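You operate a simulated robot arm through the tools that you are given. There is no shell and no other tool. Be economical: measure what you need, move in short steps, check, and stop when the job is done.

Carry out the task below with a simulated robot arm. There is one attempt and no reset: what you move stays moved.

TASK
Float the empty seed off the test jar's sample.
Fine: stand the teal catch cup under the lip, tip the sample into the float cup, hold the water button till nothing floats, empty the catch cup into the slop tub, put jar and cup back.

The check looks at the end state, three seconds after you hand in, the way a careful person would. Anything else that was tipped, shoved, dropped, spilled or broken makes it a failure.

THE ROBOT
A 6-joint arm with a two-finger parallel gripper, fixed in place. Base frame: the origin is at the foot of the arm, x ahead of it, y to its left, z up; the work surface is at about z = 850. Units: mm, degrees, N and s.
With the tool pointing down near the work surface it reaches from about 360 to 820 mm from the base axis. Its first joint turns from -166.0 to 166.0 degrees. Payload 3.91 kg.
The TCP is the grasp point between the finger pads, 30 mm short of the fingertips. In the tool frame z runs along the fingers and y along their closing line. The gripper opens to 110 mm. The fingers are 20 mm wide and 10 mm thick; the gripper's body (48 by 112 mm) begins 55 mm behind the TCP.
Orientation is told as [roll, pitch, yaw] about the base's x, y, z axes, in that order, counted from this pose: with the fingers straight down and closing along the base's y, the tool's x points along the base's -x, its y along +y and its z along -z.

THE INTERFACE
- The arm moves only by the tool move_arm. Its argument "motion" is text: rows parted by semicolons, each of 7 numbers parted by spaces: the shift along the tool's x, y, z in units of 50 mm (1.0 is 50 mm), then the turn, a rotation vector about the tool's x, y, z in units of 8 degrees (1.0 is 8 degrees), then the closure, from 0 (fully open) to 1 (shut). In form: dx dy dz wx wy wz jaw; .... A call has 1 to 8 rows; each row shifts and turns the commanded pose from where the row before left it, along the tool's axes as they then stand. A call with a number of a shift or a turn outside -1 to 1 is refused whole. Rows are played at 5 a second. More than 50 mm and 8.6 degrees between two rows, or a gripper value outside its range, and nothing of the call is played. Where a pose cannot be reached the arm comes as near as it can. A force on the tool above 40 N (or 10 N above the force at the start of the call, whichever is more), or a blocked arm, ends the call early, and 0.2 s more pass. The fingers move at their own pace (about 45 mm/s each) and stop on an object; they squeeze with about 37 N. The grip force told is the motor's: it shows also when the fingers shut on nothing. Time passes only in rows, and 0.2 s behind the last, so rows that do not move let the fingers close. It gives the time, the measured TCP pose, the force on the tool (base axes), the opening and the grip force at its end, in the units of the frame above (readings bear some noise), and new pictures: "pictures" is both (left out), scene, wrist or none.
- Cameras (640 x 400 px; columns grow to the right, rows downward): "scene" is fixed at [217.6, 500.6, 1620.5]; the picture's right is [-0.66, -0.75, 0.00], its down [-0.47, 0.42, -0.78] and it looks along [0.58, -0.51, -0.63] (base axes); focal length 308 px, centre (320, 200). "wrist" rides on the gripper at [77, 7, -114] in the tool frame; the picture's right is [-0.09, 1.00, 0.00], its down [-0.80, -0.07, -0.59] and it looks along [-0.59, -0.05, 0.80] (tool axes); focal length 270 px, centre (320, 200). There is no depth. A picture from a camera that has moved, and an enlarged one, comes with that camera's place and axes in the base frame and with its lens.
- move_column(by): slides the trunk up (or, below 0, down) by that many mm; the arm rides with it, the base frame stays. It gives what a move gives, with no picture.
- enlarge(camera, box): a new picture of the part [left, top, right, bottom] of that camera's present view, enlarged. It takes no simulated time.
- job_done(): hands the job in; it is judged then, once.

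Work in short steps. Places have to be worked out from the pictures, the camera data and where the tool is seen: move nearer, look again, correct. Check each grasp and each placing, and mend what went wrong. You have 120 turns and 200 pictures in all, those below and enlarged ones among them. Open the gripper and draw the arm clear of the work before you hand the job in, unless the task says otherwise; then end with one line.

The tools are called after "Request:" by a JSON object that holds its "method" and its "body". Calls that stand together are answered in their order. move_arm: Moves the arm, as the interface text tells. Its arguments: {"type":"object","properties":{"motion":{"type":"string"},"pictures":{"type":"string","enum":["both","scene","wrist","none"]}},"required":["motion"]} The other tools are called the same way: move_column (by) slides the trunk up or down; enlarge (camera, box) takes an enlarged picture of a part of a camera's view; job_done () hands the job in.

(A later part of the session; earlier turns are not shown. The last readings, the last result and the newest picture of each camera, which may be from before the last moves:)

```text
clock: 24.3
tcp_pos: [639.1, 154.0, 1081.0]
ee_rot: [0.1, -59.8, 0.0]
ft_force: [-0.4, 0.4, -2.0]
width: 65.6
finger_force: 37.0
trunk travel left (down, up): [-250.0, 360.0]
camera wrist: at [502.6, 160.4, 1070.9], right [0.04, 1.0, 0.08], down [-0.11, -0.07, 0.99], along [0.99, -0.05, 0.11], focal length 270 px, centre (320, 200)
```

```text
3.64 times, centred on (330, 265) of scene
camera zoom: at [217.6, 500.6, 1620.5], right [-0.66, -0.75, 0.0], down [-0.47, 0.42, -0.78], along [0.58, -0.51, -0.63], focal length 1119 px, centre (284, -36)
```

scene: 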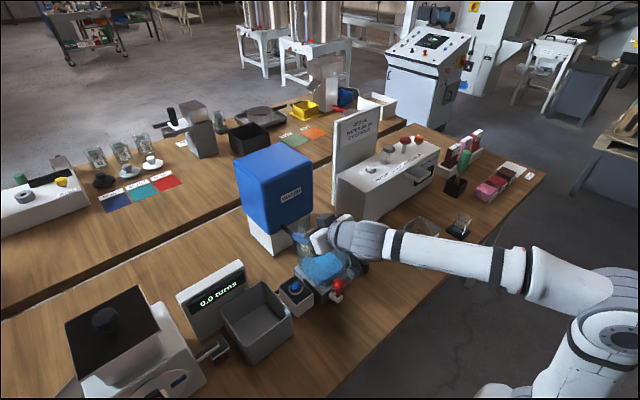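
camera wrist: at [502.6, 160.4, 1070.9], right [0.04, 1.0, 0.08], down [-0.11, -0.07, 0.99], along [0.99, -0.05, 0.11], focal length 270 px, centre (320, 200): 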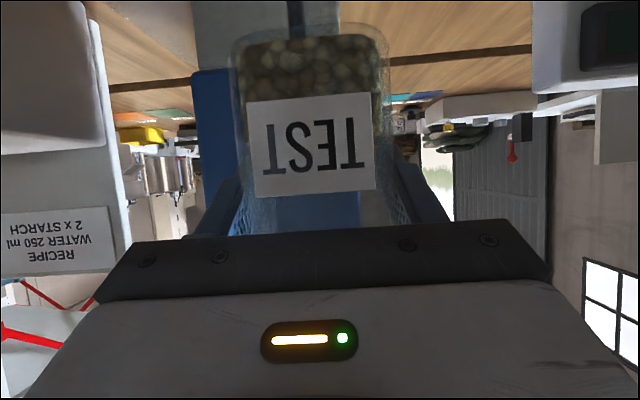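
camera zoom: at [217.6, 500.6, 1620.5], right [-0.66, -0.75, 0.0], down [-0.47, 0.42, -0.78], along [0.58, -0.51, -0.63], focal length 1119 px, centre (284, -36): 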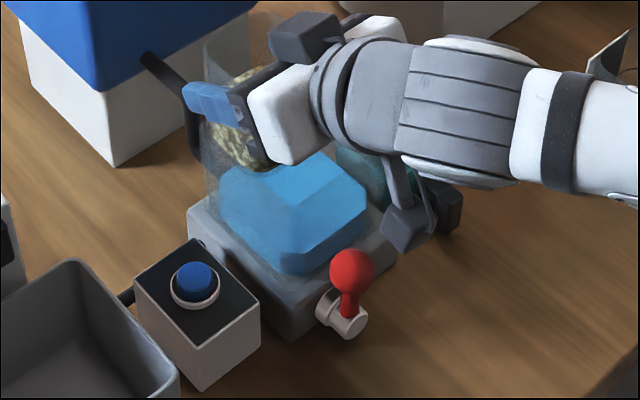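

Jar is above the cup, clear of hose and lever. Begin rolling it about the base x axis toward −y, first 40°.

Request:
{"method": "move_arm", "body": {"motion": "0 0 0 -0.5 0 0.86 1; 0 0 0 -0.5 0 0.86 1; 0 0 0 -0.5 0 0.86 1; 0 0 0 -0.5 0 0.86 1; 0 0 0 -0.5 0 0.86 1; 0 0 0 0 0 0 1"}}

Request:
{"method": "enlarge", "body": {"camera": "scene", "box": [260, 200, 400, 310]}}

```text
clock: 25.7
tcp_pos: [640.1, 154.4, 1080.8]
ee_rot: [58.9, -41.5, -47.8]
ft_force: [0.3, 0.4, -1.8]
width: 65.7
finger_force: 36.8
trunk travel left (down, up): [-250.0, 360.0]
camera wrist: at [502.2, 164.8, 1077.9], right [0.05, 0.72, 0.7], down [-0.11, -0.69, 0.72], along [0.99, -0.11, 0.05], focal length 270 px, centre (320, 200)
```

scene: 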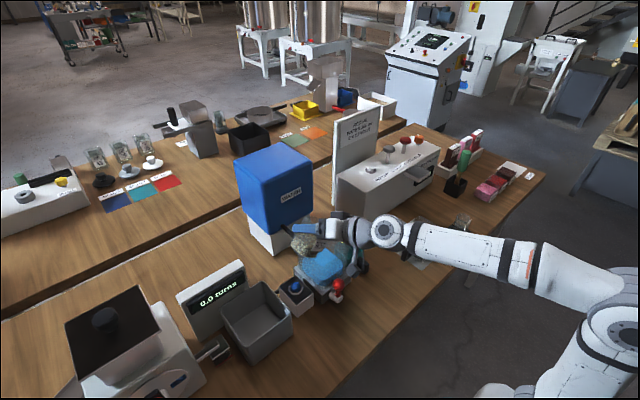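
wrist: 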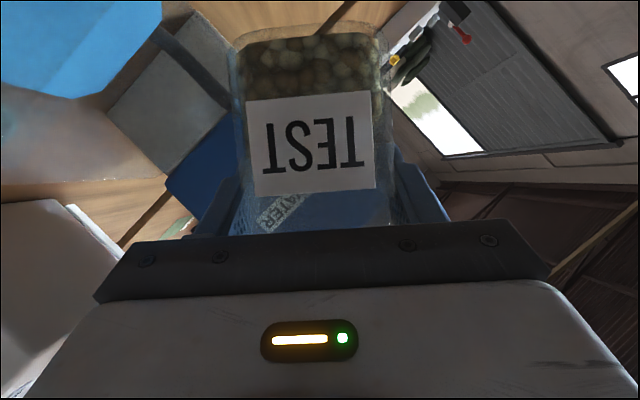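

```text
3.64 times, centred on (330, 255) of scene
camera zoom: at [217.6, 500.6, 1620.5], right [-0.66, -0.75, 0.0], down [-0.47, 0.42, -0.78], along [0.58, -0.51, -0.63], focal length 1119 px, centre (284, 0)
```

zoom: 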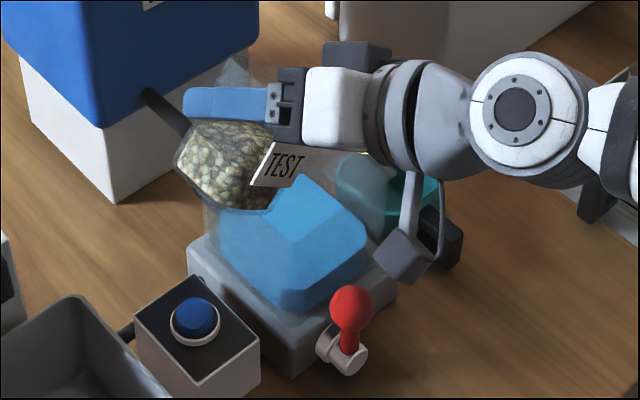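

Rotation holds the TCP fixed. Continue slowly to ~75°.

Request:
{"method": "move_arm", "body": {"motion": "0 0 0 -0.3 0 0.52 1; 0 0 0 -0.3 0 0.52 1; 0 0 0 -0.3 0 0.52 1; 0 0 0 -0.3 0 0.52 1; 0 0 0 -0.3 0 0.52 1; 0 0 0 -0.3 0 0.52 1; 0 0 0 -0.3 0 0.52 1; 0 0 0 0 0 0 1"}}

Request:
{"method": "enlarge", "body": {"camera": "scene", "box": [260, 200, 400, 310]}}

```text
clock: 27.5
tcp_pos: [639.0, 154.0, 1080.4]
ee_rot: [81.5, -14.2, -59.0]
ft_force: [0.1, -0.2, -2.0]
width: 65.7
finger_force: 37.3
trunk travel left (down, up): [-250.0, 360.0]
camera wrist: at [502.0, 164.5, 1084.4], right [0.05, 0.21, 0.98], down [-0.11, -0.97, 0.21], along [0.99, -0.12, -0.02], focal length 270 px, centre (320, 200)
```

scene: 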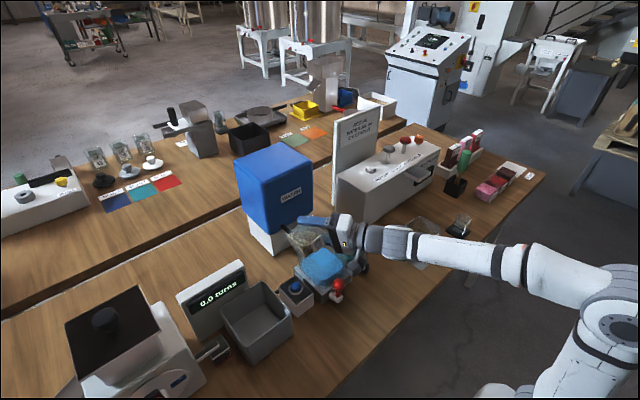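
wrist: 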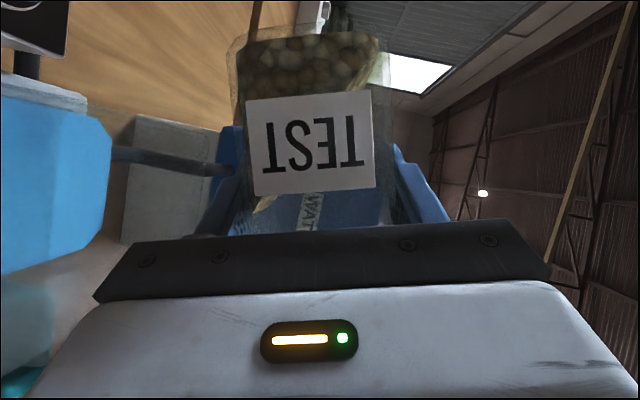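

```text
3.64 times, centred on (330, 255) of scene
camera zoom: at [217.6, 500.6, 1620.5], right [-0.66, -0.75, 0.0], down [-0.47, 0.42, -0.78], along [0.58, -0.51, -0.63], focal length 1119 px, centre (284, 0)
```

zoom: 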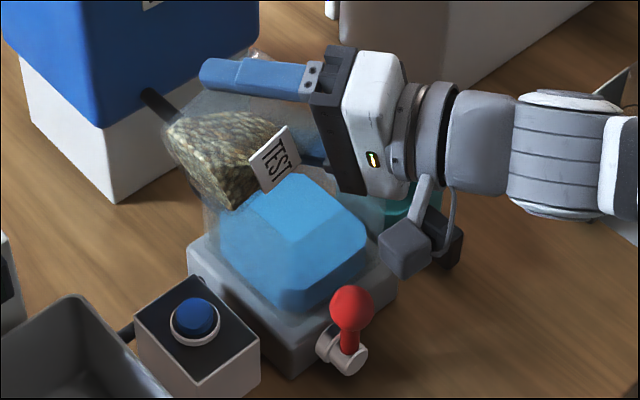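

Seeds are at the brim edge with no loss. The mouth is over the cup; continue rolling to ~105°.

Request:
{"method": "move_arm", "body": {"motion": "0 0 0 -0.3 0 0.52 1; 0 0 0 -0.3 0 0.52 1; 0 0 0 -0.3 0 0.52 1; 0 0 0 -0.3 0 0.52 1; 0 0 0 -0.3 0 0.52 1; 0 0 0 -0.3 0 0.52 1; 0 0 0 0 0 0 1; 0 0 0 0 0 0 1"}}

Request:
{"method": "enlarge", "body": {"camera": "scene", "box": [260, 200, 400, 310]}}

```text
clock: 29.3
tcp_pos: [640.1, 154.5, 1079.3]
ee_rot: [96.0, 10.7, -59.5]
ft_force: [-0.2, -0.3, -0.9]
width: 65.8
finger_force: 36.9
trunk travel left (down, up): [-250.0, 360.0]
camera wrist: at [501.8, 161.1, 1089.4], right [0.05, -0.29, 0.96], down [-0.11, -0.95, -0.28], along [0.99, -0.1, -0.08], focal length 270 px, centre (320, 200)
```

scene: 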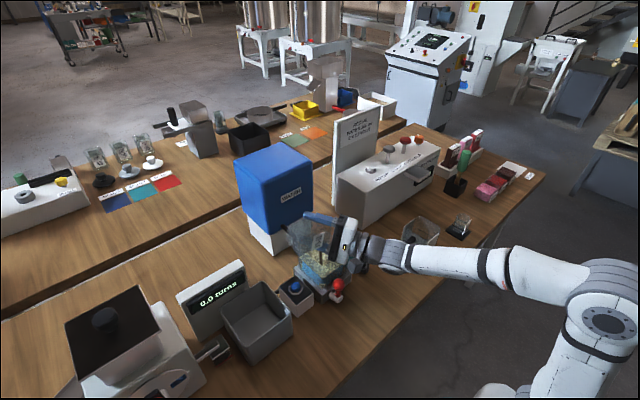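
wrist: 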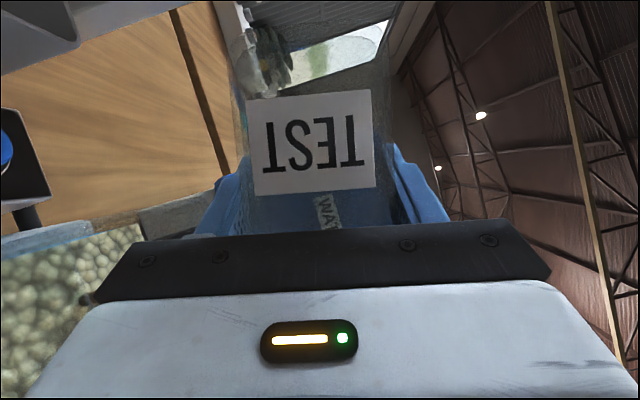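

```text
3.64 times, centred on (330, 255) of scene
camera zoom: at [217.6, 500.6, 1620.5], right [-0.66, -0.75, 0.0], down [-0.47, 0.42, -0.78], along [0.58, -0.51, -0.63], focal length 1119 px, centre (284, 0)
```

zoom: 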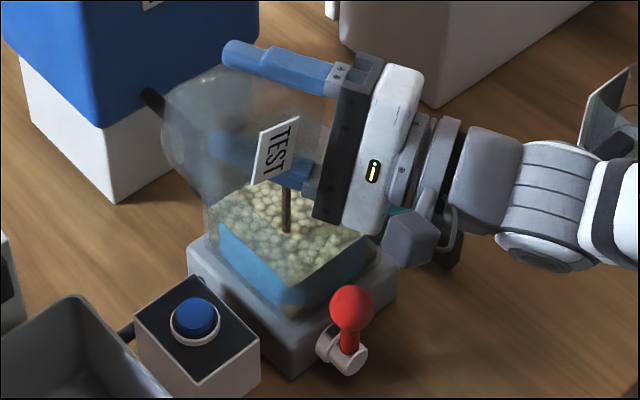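

Nearly all the seed has poured into the float cup. Roll further to ~125° and wait to empty the rest.

Request:
{"method": "move_arm", "body": {"motion": "0 0 0 -0.4 0 0.69 1; 0 0 0 -0.4 0 0.69 1; 0 0 0 -0.4 0 0.69 1; 0 0 0 0 0 0 1; 0 0 0 0 0 0 1; 0 0 0 0 0 0 1; 0 0 0 0 0 0 1; 0 0 0 0 0 0 1"}}

Request:
{"method": "enlarge", "body": {"camera": "scene", "box": [260, 200, 400, 310]}}

Request:
{"method": "enlarge", "body": {"camera": "wrist", "box": [180, 0, 440, 240]}}

```text
clock: 31.1
tcp_pos: [639.4, 154.4, 1081.2]
ee_rot: [106.8, 26.8, -56.1]
ft_force: [1.4, 0.3, -0.4]
width: 65.4
finger_force: 37.0
trunk travel left (down, up): [-250.0, 360.0]
camera wrist: at [502.3, 157.9, 1091.5], right [0.05, -0.58, 0.81], down [-0.12, -0.81, -0.58], along [0.99, -0.07, -0.1], focal length 270 px, centre (320, 200)
```

scene: 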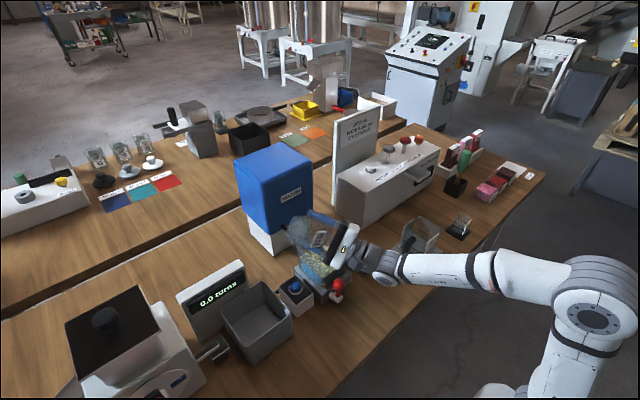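
wrist: 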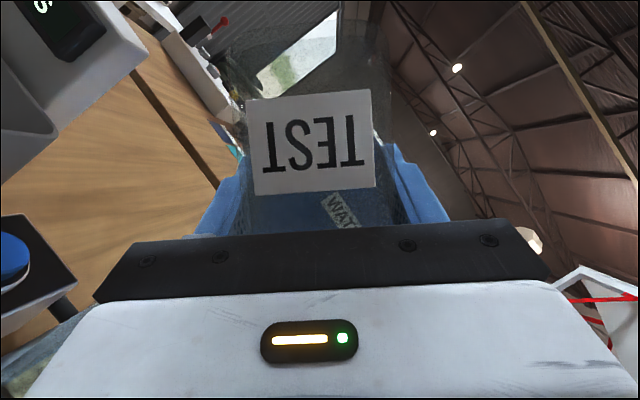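

```text
3.64 times, centred on (330, 255) of scene
camera zoom: at [217.6, 500.6, 1620.5], right [-0.66, -0.75, 0.0], down [-0.47, 0.42, -0.78], along [0.58, -0.51, -0.63], focal length 1119 px, centre (284, 0)
```

zoom: 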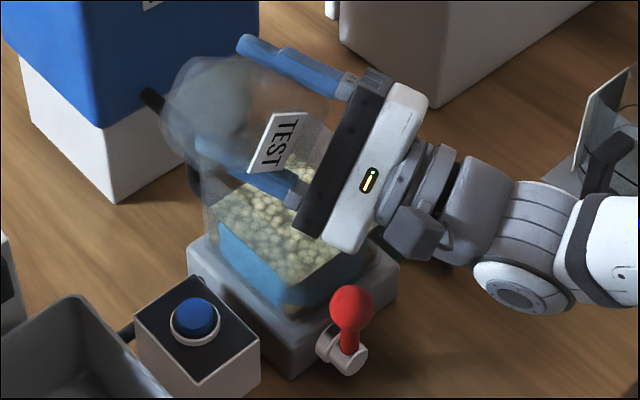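

```text
1.67 times, centred on (310, 120) of wrist
camera zoom: at [502.3, 157.9, 1091.5], right [0.05, -0.58, 0.81], down [-0.12, -0.81, -0.58], along [0.99, -0.07, -0.1], focal length 450 px, centre (337, 333)
```

zoom: 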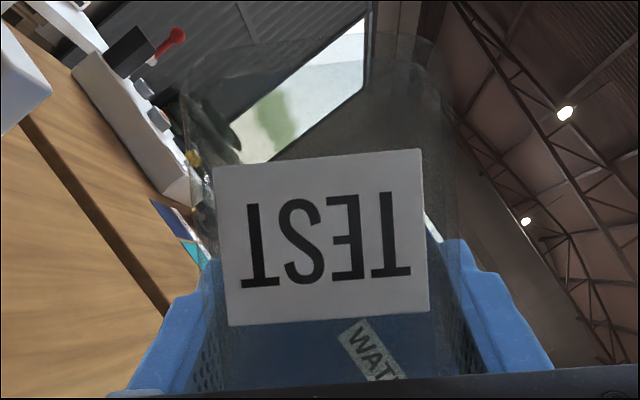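

Jar appears empty. A little extra tilt to be sure, then roll it back upright.

Request:
{"method": "move_arm", "body": {"motion": "0 0 0 -0.5 0 0.86 1; 0 0 0 -0.5 0 0.86 1; 0 0 0 0 0 0 1; 0 0 0 0 0 0 1; 0 0 0 0.5 0 -0.86 1; 0 0 0 0.5 0 -0.86 1; 0 0 0 0 0 0 1", "pictures": "scene"}}

Request:
{"method": "enlarge", "body": {"camera": "scene", "box": [270, 200, 370, 300]}}

```text
clock: 32.7
tcp_pos: [643.5, 128.8, 1084.0]
ee_rot: [106.8, 26.7, -56.1]
ft_force: [-0.3, -0.1, -1.1]
width: 65.7
finger_force: 37.2
out of reach, approached as far as the arm can: row 2
trunk travel left (down, up): [-250.0, 360.0]
```

scene: 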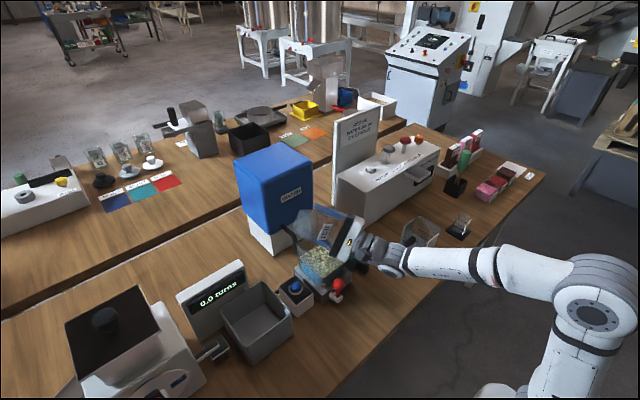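

```text
4.00 times, centred on (320, 250) of scene
camera zoom: at [217.6, 500.6, 1620.5], right [-0.66, -0.75, 0.0], down [-0.47, 0.42, -0.78], along [0.58, -0.51, -0.63], focal length 1231 px, centre (320, 0)
```

zoom: 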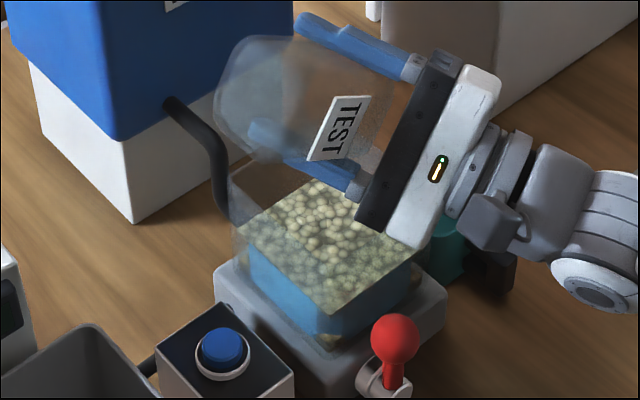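

Jar is empty. Roll back upright in two stages.

Request:
{"method": "move_arm", "body": {"motion": "0 0 0 0.5 0 -0.86 1; 0 0 0 0.5 0 -0.86 1; 0 0 0 0.5 0 -0.86 1; 0 0 0 0.5 0 -0.86 1; 0 0 0 0.5 0 -0.86 1; 0 0 0 0.5 0 -0.86 1; 0 0 0 0.5 0 -0.86 1; 0 0 0 0 0 0 1", "pictures": "none"}}

Request:
{"method": "move_arm", "body": {"motion": "0 0 0 0.5 0 -0.86 1; 0 0 0 0.5 0 -0.86 1; 0 0 0 0.5 0 -0.86 1; 0 0 0 0.5 0 -0.86 1; 0 0 0 0.5 0 -0.86 1; 0 0 0 0.5 0 -0.86 1; 0 0 0 0.5 0 -0.86 1; 0 0 0 0 0 0 1"}}

```text
clock: 34.5
tcp_pos: [643.6, 127.5, 1085.2]
ee_rot: [76.9, -20.9, -57.5]
ft_force: [0.1, -0.4, -0.4]
width: 65.6
finger_force: 36.8
trunk travel left (down, up): [-250.0, 360.0]
```

```text
clock: 36.3
tcp_pos: [644.5, 130.3, 1084.6]
ee_rot: [19.2, -58.2, -16.6]
ft_force: [-0.3, 0.6, -0.6]
width: 65.4
finger_force: 37.3
trunk travel left (down, up): [-250.0, 360.0]
camera wrist: at [506.9, 137.4, 1077.5], right [0.05, 0.97, 0.25], down [-0.11, -0.24, 0.96], along [0.99, -0.07, 0.09], focal length 270 px, centre (320, 200)
```

scene: 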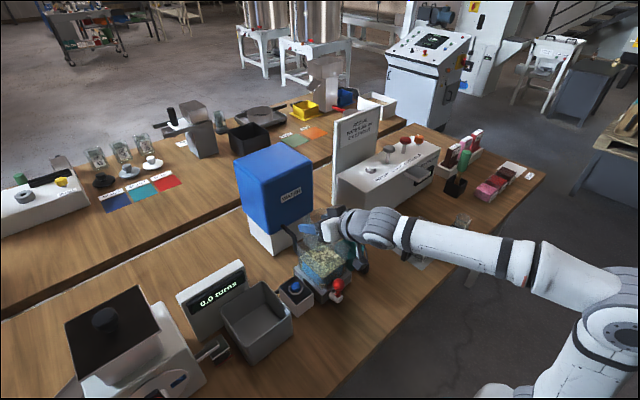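
wrist: 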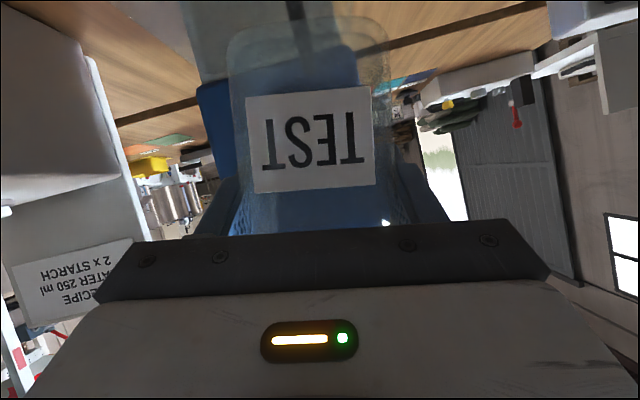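

About 10° of roll remains; finish and carry the jar back above its spot.

Request:
{"method": "move_arm", "body": {"motion": "0 0 0 0.5 0 -0.86 1; 0 0 0 0.125 0 -0.215 1; 0.308 0.52 -0.533 0 0 0 1; 0.308 0.52 -0.533 0 0 0 1; 0.308 0.52 -0.533 0 0 0 1; 0.308 0.52 -0.533 0 0 0 1; 0.308 0.52 -0.533 0 0 0 1; 0 0 0 0 0 0 1", "pictures": "none"}}

```text
clock: 38.1
tcp_pos: [490.4, 259.9, 1084.9]
ee_rot: [0.0, -59.6, -0.1]
ft_force: [0.5, -0.5, -1.3]
width: 65.6
finger_force: 36.9
trunk travel left (down, up): [-250.0, 360.0]
```

Straight above the home spot. Lower 160 mm and check.

Request:
{"method": "move_arm", "body": {"motion": "0.692 0.01 0.4 0 0 0 1; 0.692 0 0.4 0 0 0 1; 0.692 0 0.4 0 0 0 1; 0.692 0 0.4 0 0 0 1; 0 0 0 0 0 0 1; 0 0 0 0 0 0 1", "pictures": "wrist"}}

```text
clock: 39.5
tcp_pos: [488.6, 259.8, 925.0]
ee_rot: [0.0, -59.6, -0.2]
ft_force: [-0.7, 0.3, -1.3]
width: 65.9
finger_force: 37.1
trunk travel left (down, up): [-250.0, 360.0]
camera wrist: at [352.0, 266.4, 916.8], right [0.05, 1.0, 0.08], down [-0.11, -0.07, 0.99], along [0.99, -0.05, 0.1], focal length 270 px, centre (320, 200)
```

wrist: 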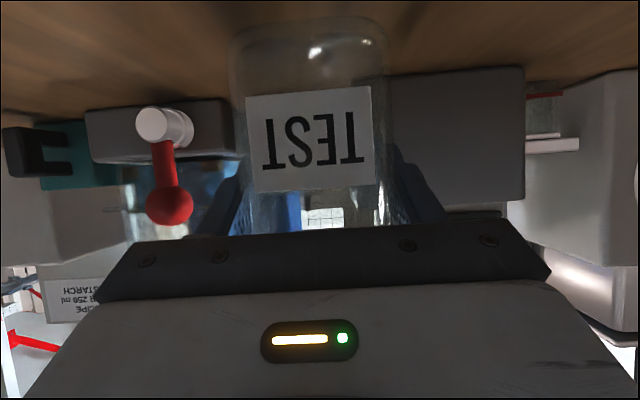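

The jar seems ~2 mm lower in the grip; lower gently watching the force.

Request:
{"method": "move_arm", "body": {"motion": "0.1 0.01 0.1 0 0 0 1; 0.04 0 0.02 0 0 0 1; 0 0 0 0 0 0 1", "pictures": "none"}}

Request:
{"method": "move_arm", "body": {"motion": "0.03 0 0.018 0 0 0 1; 0 0 0 0 0 0 1", "pictures": "none"}}

Request:
{"method": "move_arm", "body": {"motion": "0.025 0 0.014 0 0 0 1; 0 0 0 0 0 0 1", "pictures": "wrist"}}

```text
clock: 40.3
tcp_pos: [491.3, 259.2, 914.8]
ee_rot: [0.0, -59.6, 0.0]
ft_force: [-0.3, 0.0, -0.8]
width: 65.8
finger_force: 37.0
trunk travel left (down, up): [-250.0, 360.0]
```

```text
clock: 40.9
tcp_pos: [491.3, 259.4, 915.6]
ee_rot: [0.0, -59.5, -0.2]
ft_force: [-0.1, 0.1, -0.8]
width: 65.4
finger_force: 37.3
trunk travel left (down, up): [-250.0, 360.0]
```

```text
clock: 41.5
tcp_pos: [490.5, 260.6, 914.7]
ee_rot: [0.1, -59.8, -0.1]
ft_force: [-0.3, 0.3, 3.5]
width: 65.5
finger_force: 36.5
trunk travel left (down, up): [-250.0, 360.0]
camera wrist: at [353.7, 266.9, 905.6], right [0.05, 1.0, 0.08], down [-0.11, -0.07, 0.99], along [0.99, -0.05, 0.1], focal length 270 px, centre (320, 200)
```

wrist: 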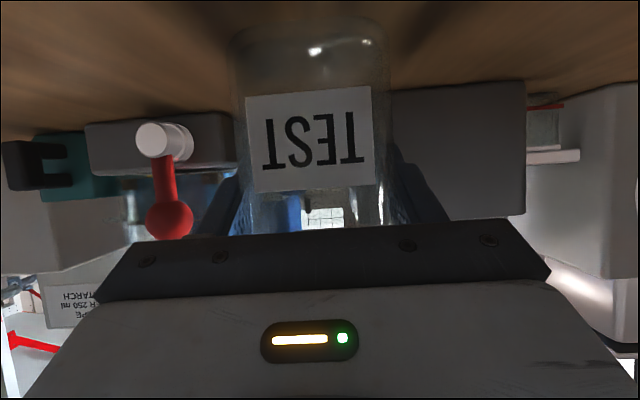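

Contact felt (3.5 N). Open and withdraw along the approach line.

Request:
{"method": "move_arm", "body": {"motion": "0 0 0 0 0 0 0.2; 0 0 0 0 0 0 0; 0 0 0 0 0 0 0; -0.315 0 -0.667 0 0 0 0; -0.315 0 -0.667 0 0 0 0; -0.315 0 -0.667 0 0 0 0; 0 0 0 0 0 0 0"}}

Request:
{"method": "enlarge", "body": {"camera": "scene", "box": [260, 220, 380, 380]}}

```text
clock: 43.1
tcp_pos: [428.2, 260.8, 1005.6]
ee_rot: [0.0, -59.6, -0.2]
ft_force: [0.2, -0.5, 0.7]
width: 110.1
finger_force: 0.0
trunk travel left (down, up): [-250.0, 360.0]
camera wrist: at [291.0, 266.9, 996.7], right [0.05, 1.0, 0.08], down [-0.11, -0.07, 0.99], along [0.99, -0.05, 0.1], focal length 270 px, centre (320, 200)
```

scene: 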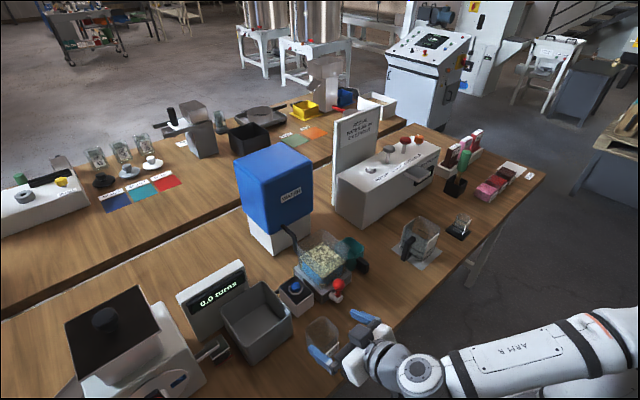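
wrist: 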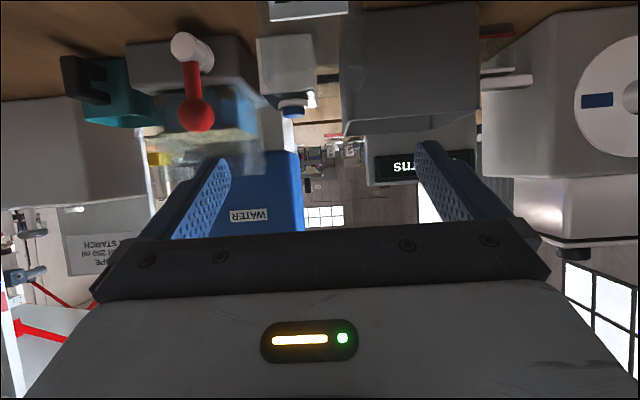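

```text
2.50 times, centred on (320, 300) of scene
camera zoom: at [217.6, 500.6, 1620.5], right [-0.66, -0.75, 0.0], down [-0.47, 0.42, -0.78], along [0.58, -0.51, -0.63], focal length 770 px, centre (320, -50)
```

zoom: 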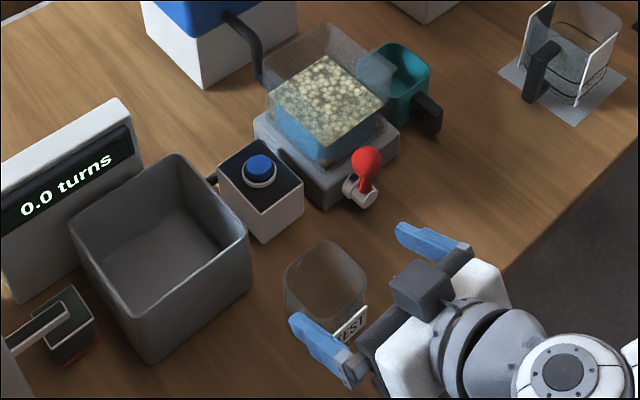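

Jar is back, upright and empty, seeds all in the float cup. Next the button at ≈(630,228,918): lift, close the jaws and straighten the tool to nearly vertical.

Request:
{"method": "move_arm", "body": {"motion": "-0.86 0 -0.5 0 0 0 1; -0.6 0 0 0 0.98 0 1; 0 0 0 0 0.98 0 1; 0 0 0 0 0.98 0 1; 0 0 0 0 0.98 0 1; 0 0 0 0 0.98 0 1; 0 0 0 0 0.98 0 1; 0 0 0 0 0.98 0 1", "pictures": "wrist"}}

```text
clock: 44.9
tcp_pos: [444.1, 261.2, 1081.9]
ee_rot: [0.0, -4.7, -0.1]
ft_force: [-0.3, 0.7, 0.3]
width: 0.1
finger_force: 37.1
trunk travel left (down, up): [-250.0, 360.0]
camera wrist: at [358.2, 267.0, 1188.8], right [0.09, 1.0, 0.01], down [0.75, -0.07, 0.66], along [0.65, -0.05, -0.75], focal length 270 px, centre (320, 200)
```

wrist: 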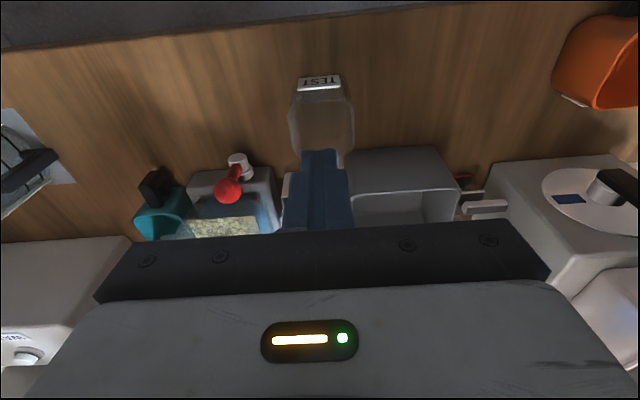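

Move over the button horizontally, then lower to tip z≈970 and look.

Request:
{"method": "move_arm", "body": {"motion": "-0.92 -0.165 0.08 0 0 0 1; -0.92 -0.165 0.08 0 0 0 1; -0.92 -0.165 0.08 0 0 0 1; -0.92 -0.165 0.08 0 0 0 1; 0.07 0 0.8 0 0 0 1; 0.07 0 0.8 0 0 0 1; 0 0 0 0 0 0 1; 0 0 0 0 0 0 1"}}

Request:
{"method": "enlarge", "body": {"camera": "scene", "box": [250, 210, 370, 310]}}

Request:
{"method": "enlarge", "body": {"camera": "wrist", "box": [170, 50, 430, 230]}}

```text
clock: 46.7
tcp_pos: [627.8, 226.6, 999.7]
ee_rot: [0.0, -4.7, -0.1]
ft_force: [-0.2, 0.3, -0.9]
width: 0.3
finger_force: 36.7
trunk travel left (down, up): [-250.0, 360.0]
camera wrist: at [542.4, 234.3, 1107.9], right [0.09, 1.0, 0.01], down [0.75, -0.07, 0.66], along [0.66, -0.05, -0.75], focal length 270 px, centre (320, 200)
```

scene: 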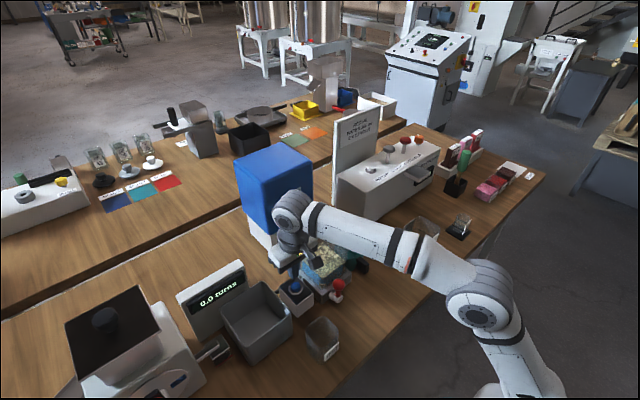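
wrist: 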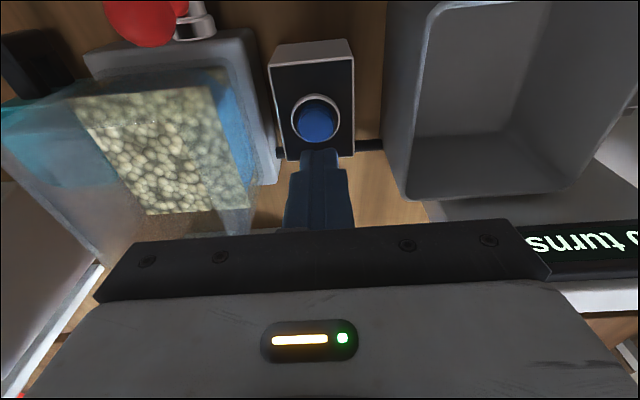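

```text
4.00 times, centred on (310, 260) of scene
camera zoom: at [217.6, 500.6, 1620.5], right [-0.66, -0.75, 0.0], down [-0.47, 0.42, -0.78], along [0.58, -0.51, -0.63], focal length 1231 px, centre (360, -40)
```

zoom: 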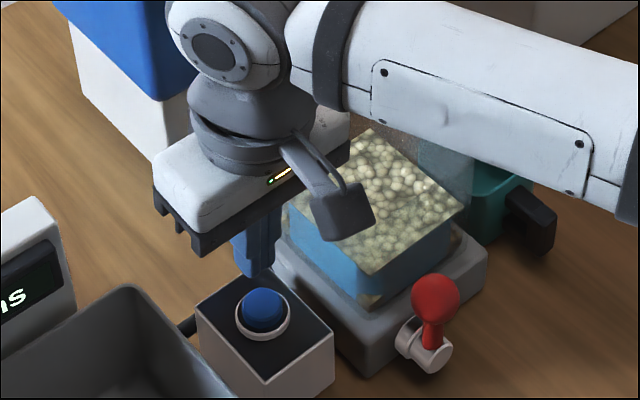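

```text
2.22 times, centred on (300, 140) of wrist
camera zoom: at [542.4, 234.3, 1107.9], right [0.09, 1.0, 0.01], down [0.75, -0.07, 0.66], along [0.66, -0.05, -0.75], focal length 601 px, centre (364, 333)
```

zoom: 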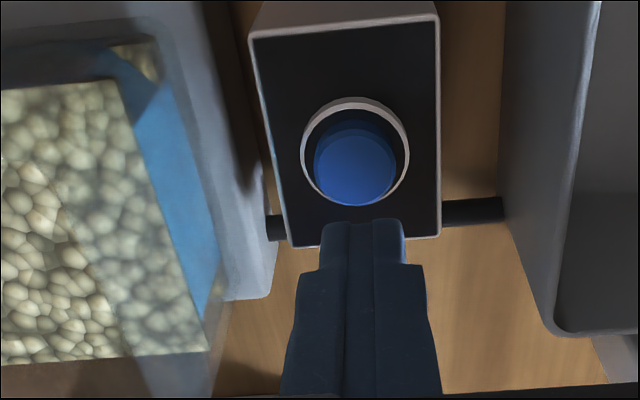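

Tip is above the button (y match, x within 4 mm), and the wrist camera sees the floating seed. Lower 44 mm then press in small steps.

Request:
{"method": "move_arm", "body": {"motion": "-0.04 0 0.44 0 0 0 1; 0.03 0 0.44 0 0 0 1; 0 0 0 0 0 0 1", "pictures": "none"}}

Request:
{"method": "move_arm", "body": {"motion": "0 0 0.08 0 0 0 1; 0 0 0.08 0 0 0 1; 0 0 0 0 0 0 1", "pictures": "wrist"}}

```text
clock: 47.5
tcp_pos: [632.2, 227.0, 956.4]
ee_rot: [0.0, -4.7, -0.1]
ft_force: [0.2, 0.1, 0.6]
width: 0.1
finger_force: 37.5
trunk travel left (down, up): [-250.0, 360.0]
```

```text
clock: 48.3
tcp_pos: [632.7, 227.4, 950.3]
ee_rot: [0.1, -4.9, -0.1]
ft_force: [3.4, 3.8, 21.6]
width: 0.0
finger_force: 36.9
trunk travel left (down, up): [-250.0, 360.0]
camera wrist: at [546.0, 233.7, 1058.3], right [0.09, 1.0, 0.01], down [0.75, -0.07, 0.66], along [0.66, -0.05, -0.75], focal length 270 px, centre (320, 200)
```

wrist: 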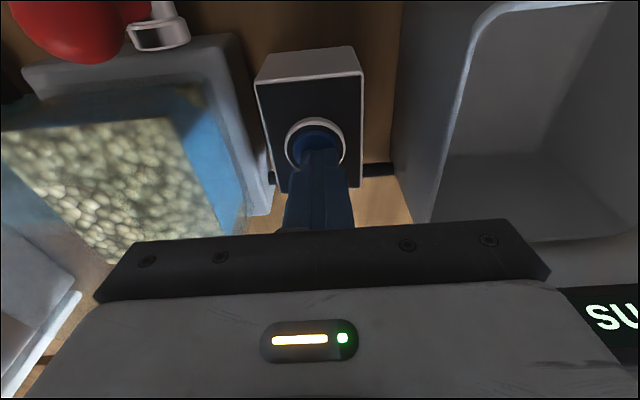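

Force of ~22 N on the button. Hold a second and see whether water flows.

Request:
{"method": "move_arm", "body": {"motion": "0 0 0 0 0 0 1; 0 0 0 0 0 0 1; 0 0 0 0 0 0 1; 0 0 0 0 0 0 1"}}

Request:
{"method": "enlarge", "body": {"camera": "wrist", "box": [0, 40, 380, 250]}}

Request:
{"method": "enlarge", "body": {"camera": "scene", "box": [290, 210, 390, 310]}}

```text
clock: 49.3
tcp_pos: [632.7, 227.9, 949.9]
ee_rot: [0.1, -4.9, -0.2]
ft_force: [6.8, 5.5, 28.8]
width: 0.0
finger_force: 36.7
trunk travel left (down, up): [-250.0, 360.0]
camera wrist: at [546.0, 233.7, 1057.6], right [0.09, 1.0, 0.01], down [0.75, -0.07, 0.66], along [0.66, -0.05, -0.75], focal length 270 px, centre (320, 200)
```

scene: 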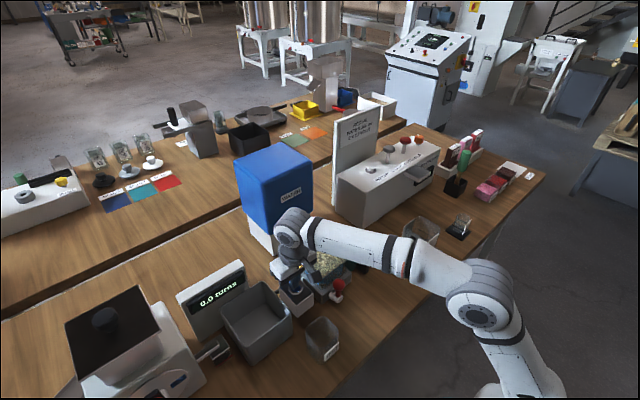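
wrist: 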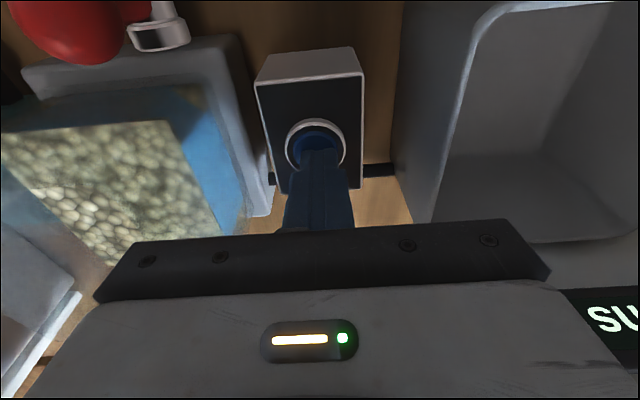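

```text
1.68 times, centred on (190, 145) of wrist
camera zoom: at [546.0, 233.7, 1057.6], right [0.09, 1.0, 0.01], down [0.75, -0.07, 0.66], along [0.66, -0.05, -0.75], focal length 455 px, centre (539, 293)
```

zoom: 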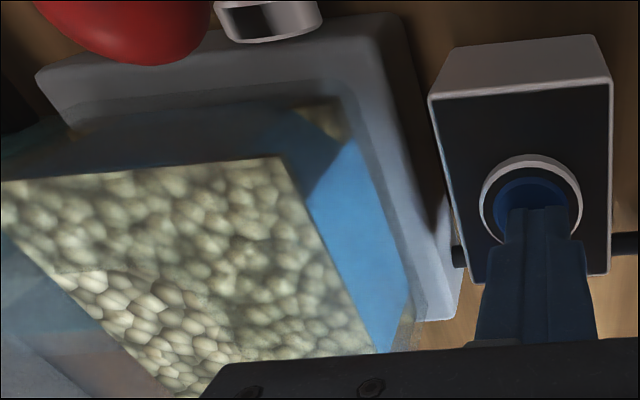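

```text
4.00 times, centred on (340, 260) of scene
camera zoom: at [217.6, 500.6, 1620.5], right [-0.66, -0.75, 0.0], down [-0.47, 0.42, -0.78], along [0.58, -0.51, -0.63], focal length 1231 px, centre (240, -40)
```

zoom: 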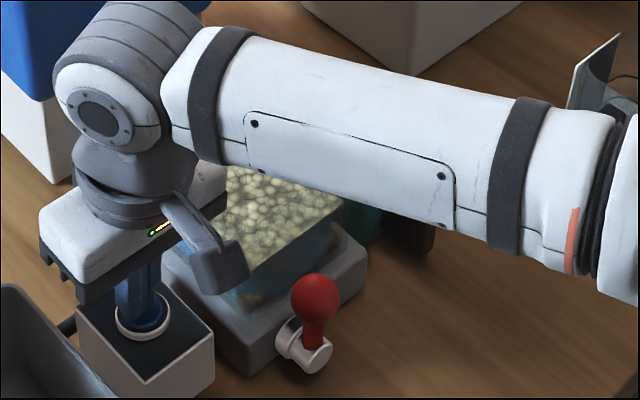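

The tip sits ~8 mm too far in x (ring centre ≈(628,225)), probably bearing on the bezel. Lift, shift and press again.

Request:
{"method": "move_arm", "body": {"motion": "0 0 -0.25 0 0 0 1; 0.16 -0.05 -0.02 0 0 0 1; 0 0 0.12 0 0 0 1; 0 0 0 0 0 0 1", "pictures": "wrist"}}

Request:
{"method": "enlarge", "body": {"camera": "wrist", "box": [230, 80, 410, 240]}}

```text
clock: 50.3
tcp_pos: [624.0, 226.5, 955.2]
ee_rot: [-0.1, -4.7, -0.1]
ft_force: [-1.0, 0.3, 2.2]
width: 0.0
finger_force: 36.7
trunk travel left (down, up): [-250.0, 360.0]
camera wrist: at [538.5, 231.7, 1062.6], right [0.09, 1.0, 0.01], down [0.75, -0.07, 0.66], along [0.66, -0.05, -0.75], focal length 270 px, centre (320, 200)
```

wrist: 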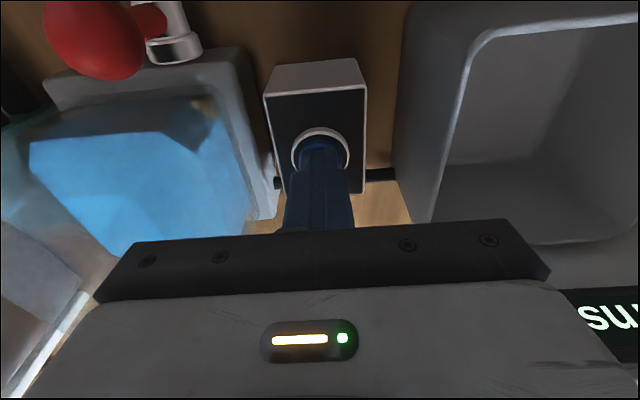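

```text
2.50 times, centred on (320, 160) of wrist
camera zoom: at [538.5, 231.7, 1062.6], right [0.09, 1.0, 0.01], down [0.75, -0.07, 0.66], along [0.66, -0.05, -0.75], focal length 676 px, centre (320, 300)
```

zoom: 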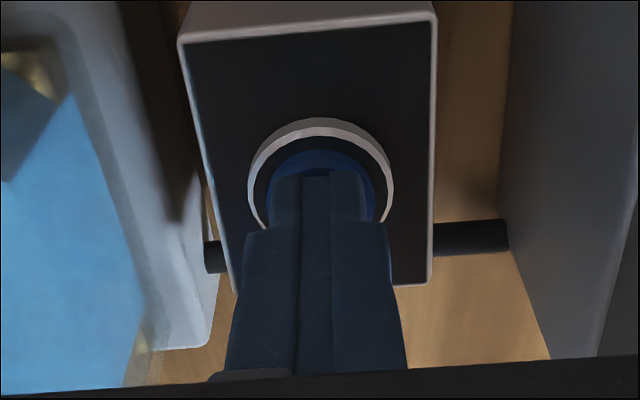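

The surface is now clear: the floaters have gone over. Release the button at once by lifting.

Request:
{"method": "move_arm", "body": {"motion": "0 0 -0.6 0 0 0 1; 0 0 -0.6 0 0 0 1; 0 0 0 0 0 0 1"}}

Request:
{"method": "enlarge", "body": {"camera": "wrist", "box": [0, 40, 330, 250]}}

Request:
{"method": "enlarge", "body": {"camera": "scene", "box": [290, 210, 390, 310]}}

```text
clock: 51.1
tcp_pos: [618.7, 224.9, 1014.4]
ee_rot: [0.0, -4.7, -0.1]
ft_force: [0.2, -0.5, 0.3]
width: 0.0
finger_force: 37.0
trunk travel left (down, up): [-250.0, 360.0]
camera wrist: at [532.9, 231.5, 1122.6], right [0.09, 1.0, 0.01], down [0.75, -0.07, 0.66], along [0.66, -0.05, -0.75], focal length 270 px, centre (320, 200)
```

scene: 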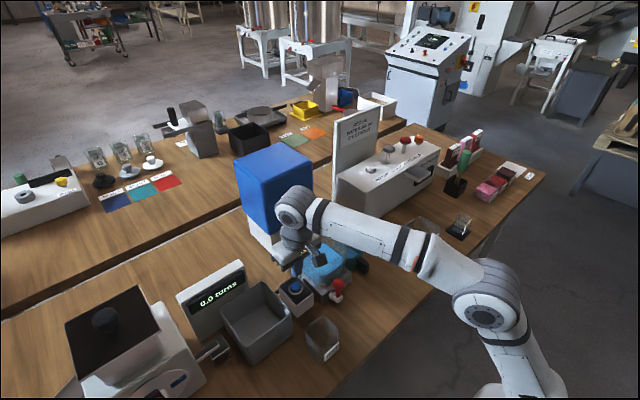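
wrist: 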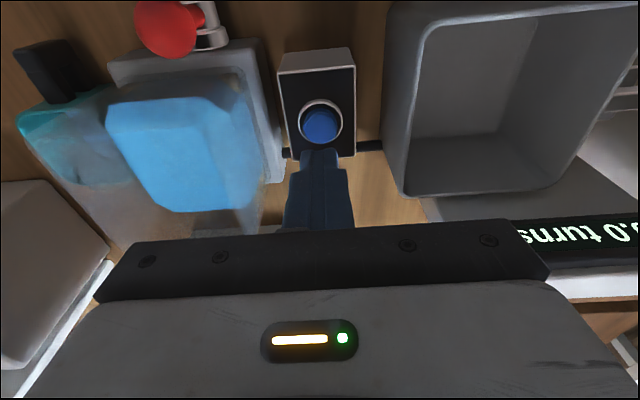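

```text
1.90 times, centred on (165, 145) of wrist
camera zoom: at [532.9, 231.5, 1122.6], right [0.09, 1.0, 0.01], down [0.75, -0.07, 0.66], along [0.66, -0.05, -0.75], focal length 515 px, centre (615, 305)
```

zoom: 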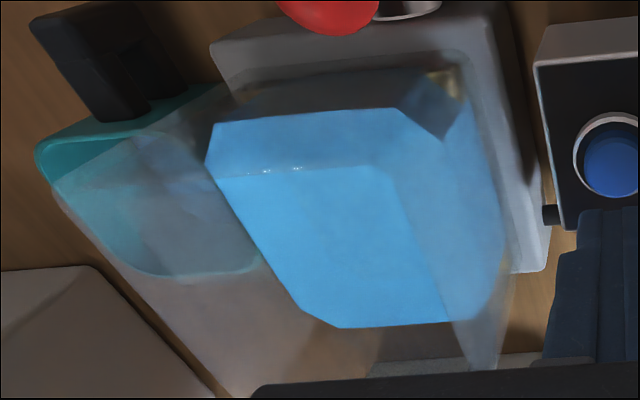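

```text
4.00 times, centred on (340, 260) of scene
camera zoom: at [217.6, 500.6, 1620.5], right [-0.66, -0.75, 0.0], down [-0.47, 0.42, -0.78], along [0.58, -0.51, -0.63], focal length 1231 px, centre (240, -40)
```

zoom: 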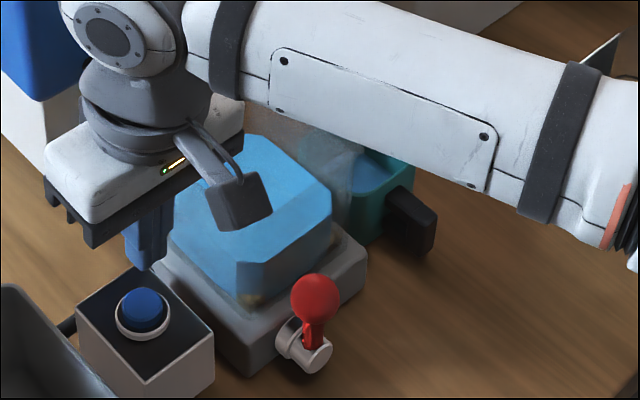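

Surface looks clear and water stopped. Retreat upward and toward the catch cup so I can inspect everything unobstructed.

Request:
{"method": "move_arm", "body": {"motion": "0 0 -1 0 0 0 1; 0.5 -0.86 0 0 0 0 0.6; 0.5 -0.86 0 0 0 0 0.6; 0.5 -0.86 0 0 0 0 0.6; 0.5 -0.86 0 0 0 0 0.6; 0.5 -0.86 0 0 0 0 0.6; 0.5 0 0 0 0 0 0.6; 0 0 0 0 0 0 0.6"}}

Request:
{"method": "enlarge", "body": {"camera": "scene", "box": [290, 220, 390, 300]}}

Request:
{"method": "enlarge", "body": {"camera": "wrist", "box": [240, 80, 500, 240]}}

```text
clock: 52.9
tcp_pos: [464.2, 9.3, 1052.5]
ee_rot: [0.0, -4.8, 0.0]
ft_force: [0.2, -0.6, 0.0]
width: 43.9
finger_force: 0.1
trunk travel left (down, up): [-250.0, 360.0]
camera wrist: at [379.2, 16.4, 1160.3], right [0.09, 1.0, 0.01], down [0.75, -0.07, 0.66], along [0.66, -0.05, -0.75], focal length 270 px, centre (320, 200)
```

scene: 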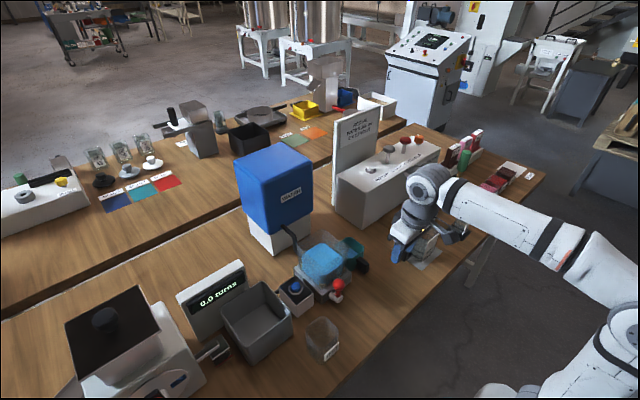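
wrist: 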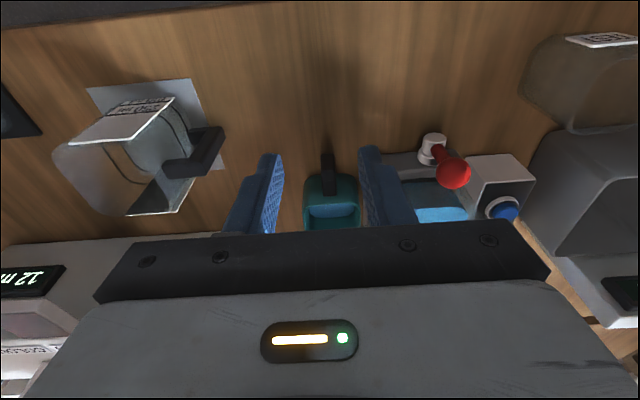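

```text
5.00 times, centred on (340, 260) of scene
camera zoom: at [217.6, 500.6, 1620.5], right [-0.66, -0.75, 0.0], down [-0.47, 0.42, -0.78], along [0.58, -0.51, -0.63], focal length 1539 px, centre (220, -100)
```

zoom: 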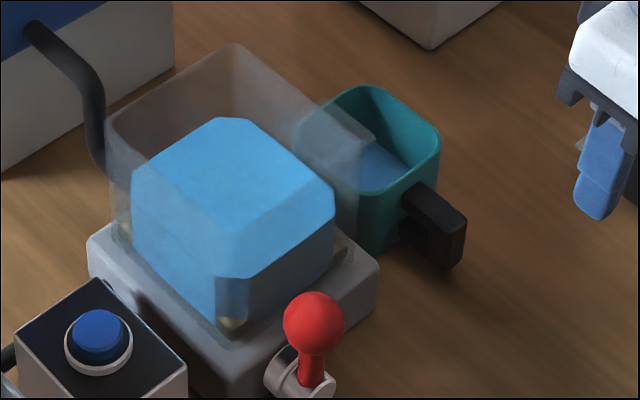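

```text
2.46 times, centred on (370, 160) of wrist
camera zoom: at [379.2, 16.4, 1160.3], right [0.09, 1.0, 0.01], down [0.75, -0.07, 0.66], along [0.66, -0.05, -0.75], focal length 665 px, centre (197, 298)
```

zoom: 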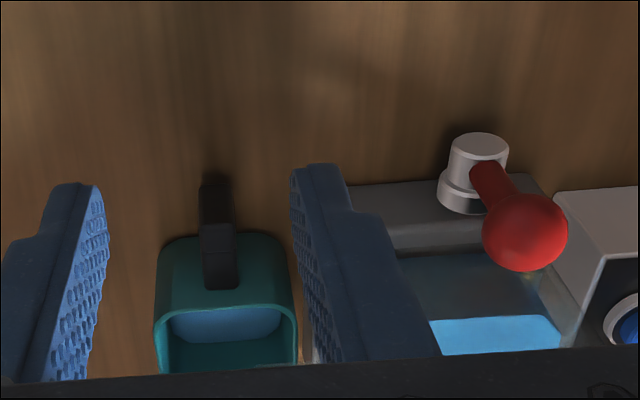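

Nothing floats, sunk seed rests on the bottom, and the catch cup holds water below its rim. Tilt back to the handle-grasp attitude.

Request:
{"method": "move_arm", "body": {"motion": "0.3 0 0 0 -1 0 0.6; 0 0 0 0 -1 0 0.6; 0 0 0 0 -1 0 0.6; 0 0 0 0 -1 0 0.6; 0 0 0 0 -1 0 0.6; 0 0 0 0 -0.26 0 0.6; 0 0 0 0 0 0 0.6"}}

Request:
{"method": "enlarge", "body": {"camera": "wrist", "box": [220, 40, 440, 220]}}

```text
clock: 54.5
tcp_pos: [451.6, 10.4, 1048.0]
ee_rot: [0.0, -46.4, -0.1]
ft_force: [0.3, -0.3, 0.4]
width: 43.9
finger_force: 0.1
trunk travel left (down, up): [-250.0, 360.0]
camera wrist: at [315.8, 16.7, 1071.6], right [0.06, 1.0, 0.06], down [0.12, -0.07, 0.99], along [0.99, -0.05, -0.12], focal length 270 px, centre (320, 200)
```

scene: 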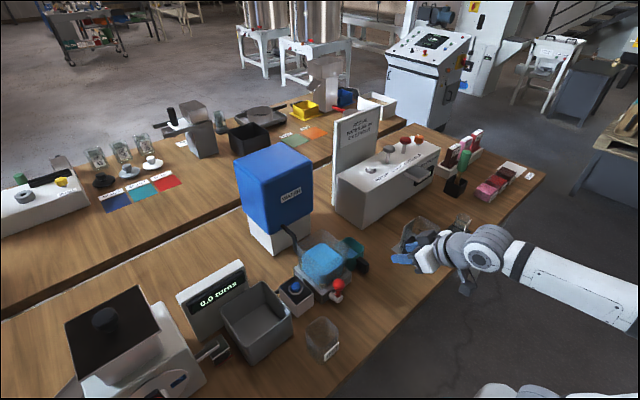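
wrist: 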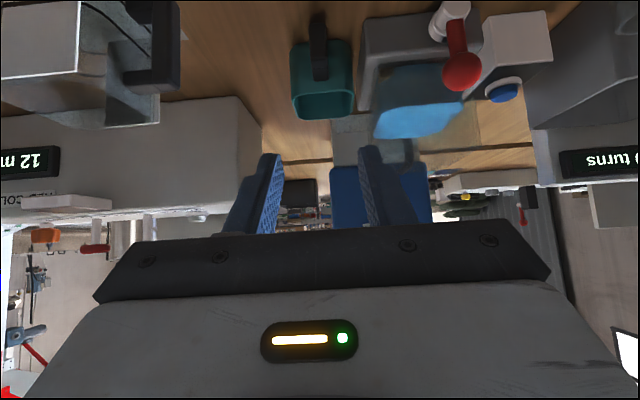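

```text
2.22 times, centred on (330, 130) of wrist
camera zoom: at [315.8, 16.7, 1071.6], right [0.06, 1.0, 0.06], down [0.12, -0.07, 0.99], along [0.99, -0.05, -0.12], focal length 601 px, centre (298, 356)
```

zoom: 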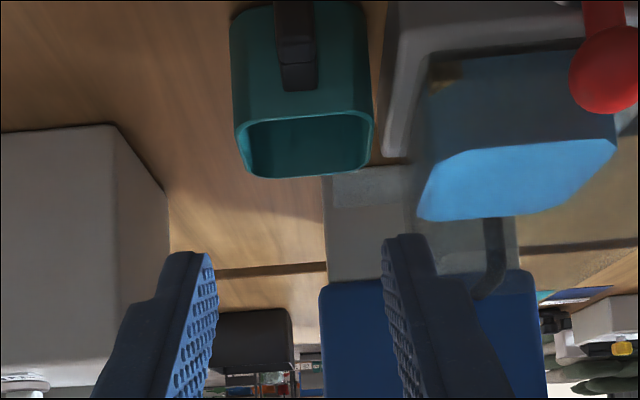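

Approach along the tool axis to about 55 mm short of the handle.

Request:
{"method": "move_arm", "body": {"motion": "0.21 0.01 0.9 0 -0.05 0 0.6; 0.21 0 0.9 0 0 0 0.6; 0.22 0 0.9 0 0 0 0.6; 0 0 0 0 0 0 0.6; 0 0 0 0 0 0 0.6", "pictures": "wrist"}}

```text
clock: 55.7
tcp_pos: [526.8, 10.4, 934.1]
ee_rot: [0.0, -47.2, -0.1]
ft_force: [0.9, -0.9, 0.2]
width: 44.1
finger_force: 0.1
trunk travel left (down, up): [-250.0, 360.0]
camera wrist: at [391.0, 17.3, 955.8], right [0.06, 1.0, 0.06], down [0.11, -0.07, 0.99], along [0.99, -0.05, -0.11], focal length 270 px, centre (320, 200)
```

wrist: 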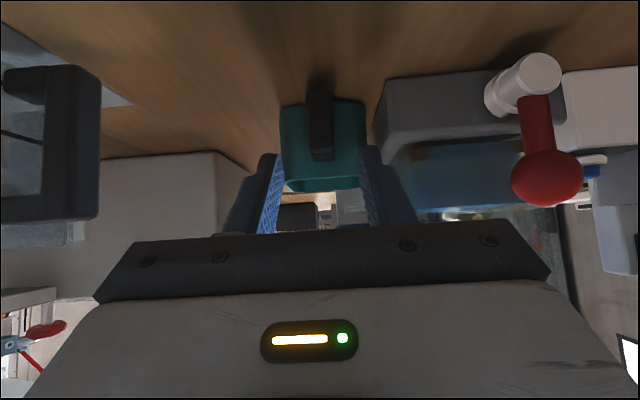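

Handle dead centre. Advance 57 mm and close.

Request:
{"method": "move_arm", "body": {"motion": "0.01 0 0.57 0 0 0 0.6; 0 0 0.56 0 0 0 0.6; 0 0 0 0 0 0 0.6; 0 0 0 0 0 0 1; 0 0 0 0 0 0 1; 0 0 0 0 0 0 1; 0 0 0 0 0 0 1", "pictures": "wrist"}}

```text
clock: 57.3
tcp_pos: [568.1, 9.4, 895.8]
ee_rot: [0.0, -47.2, -0.2]
ft_force: [0.3, -0.5, -1.3]
width: 17.5
finger_force: 37.6
trunk travel left (down, up): [-250.0, 360.0]
camera wrist: at [432.6, 16.9, 917.2], right [0.06, 1.0, 0.06], down [0.11, -0.07, 0.99], along [0.99, -0.05, -0.11], focal length 270 px, centre (320, 200)
```

wrist: 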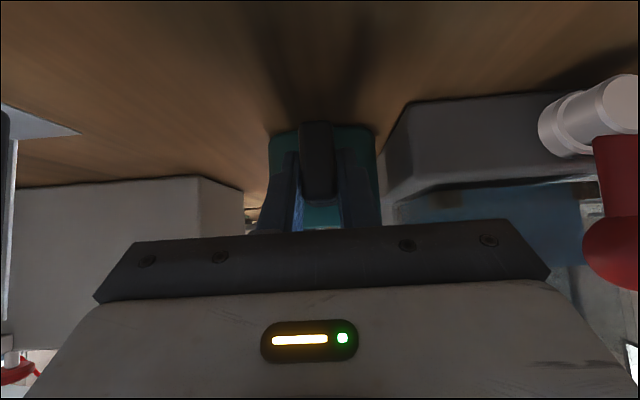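

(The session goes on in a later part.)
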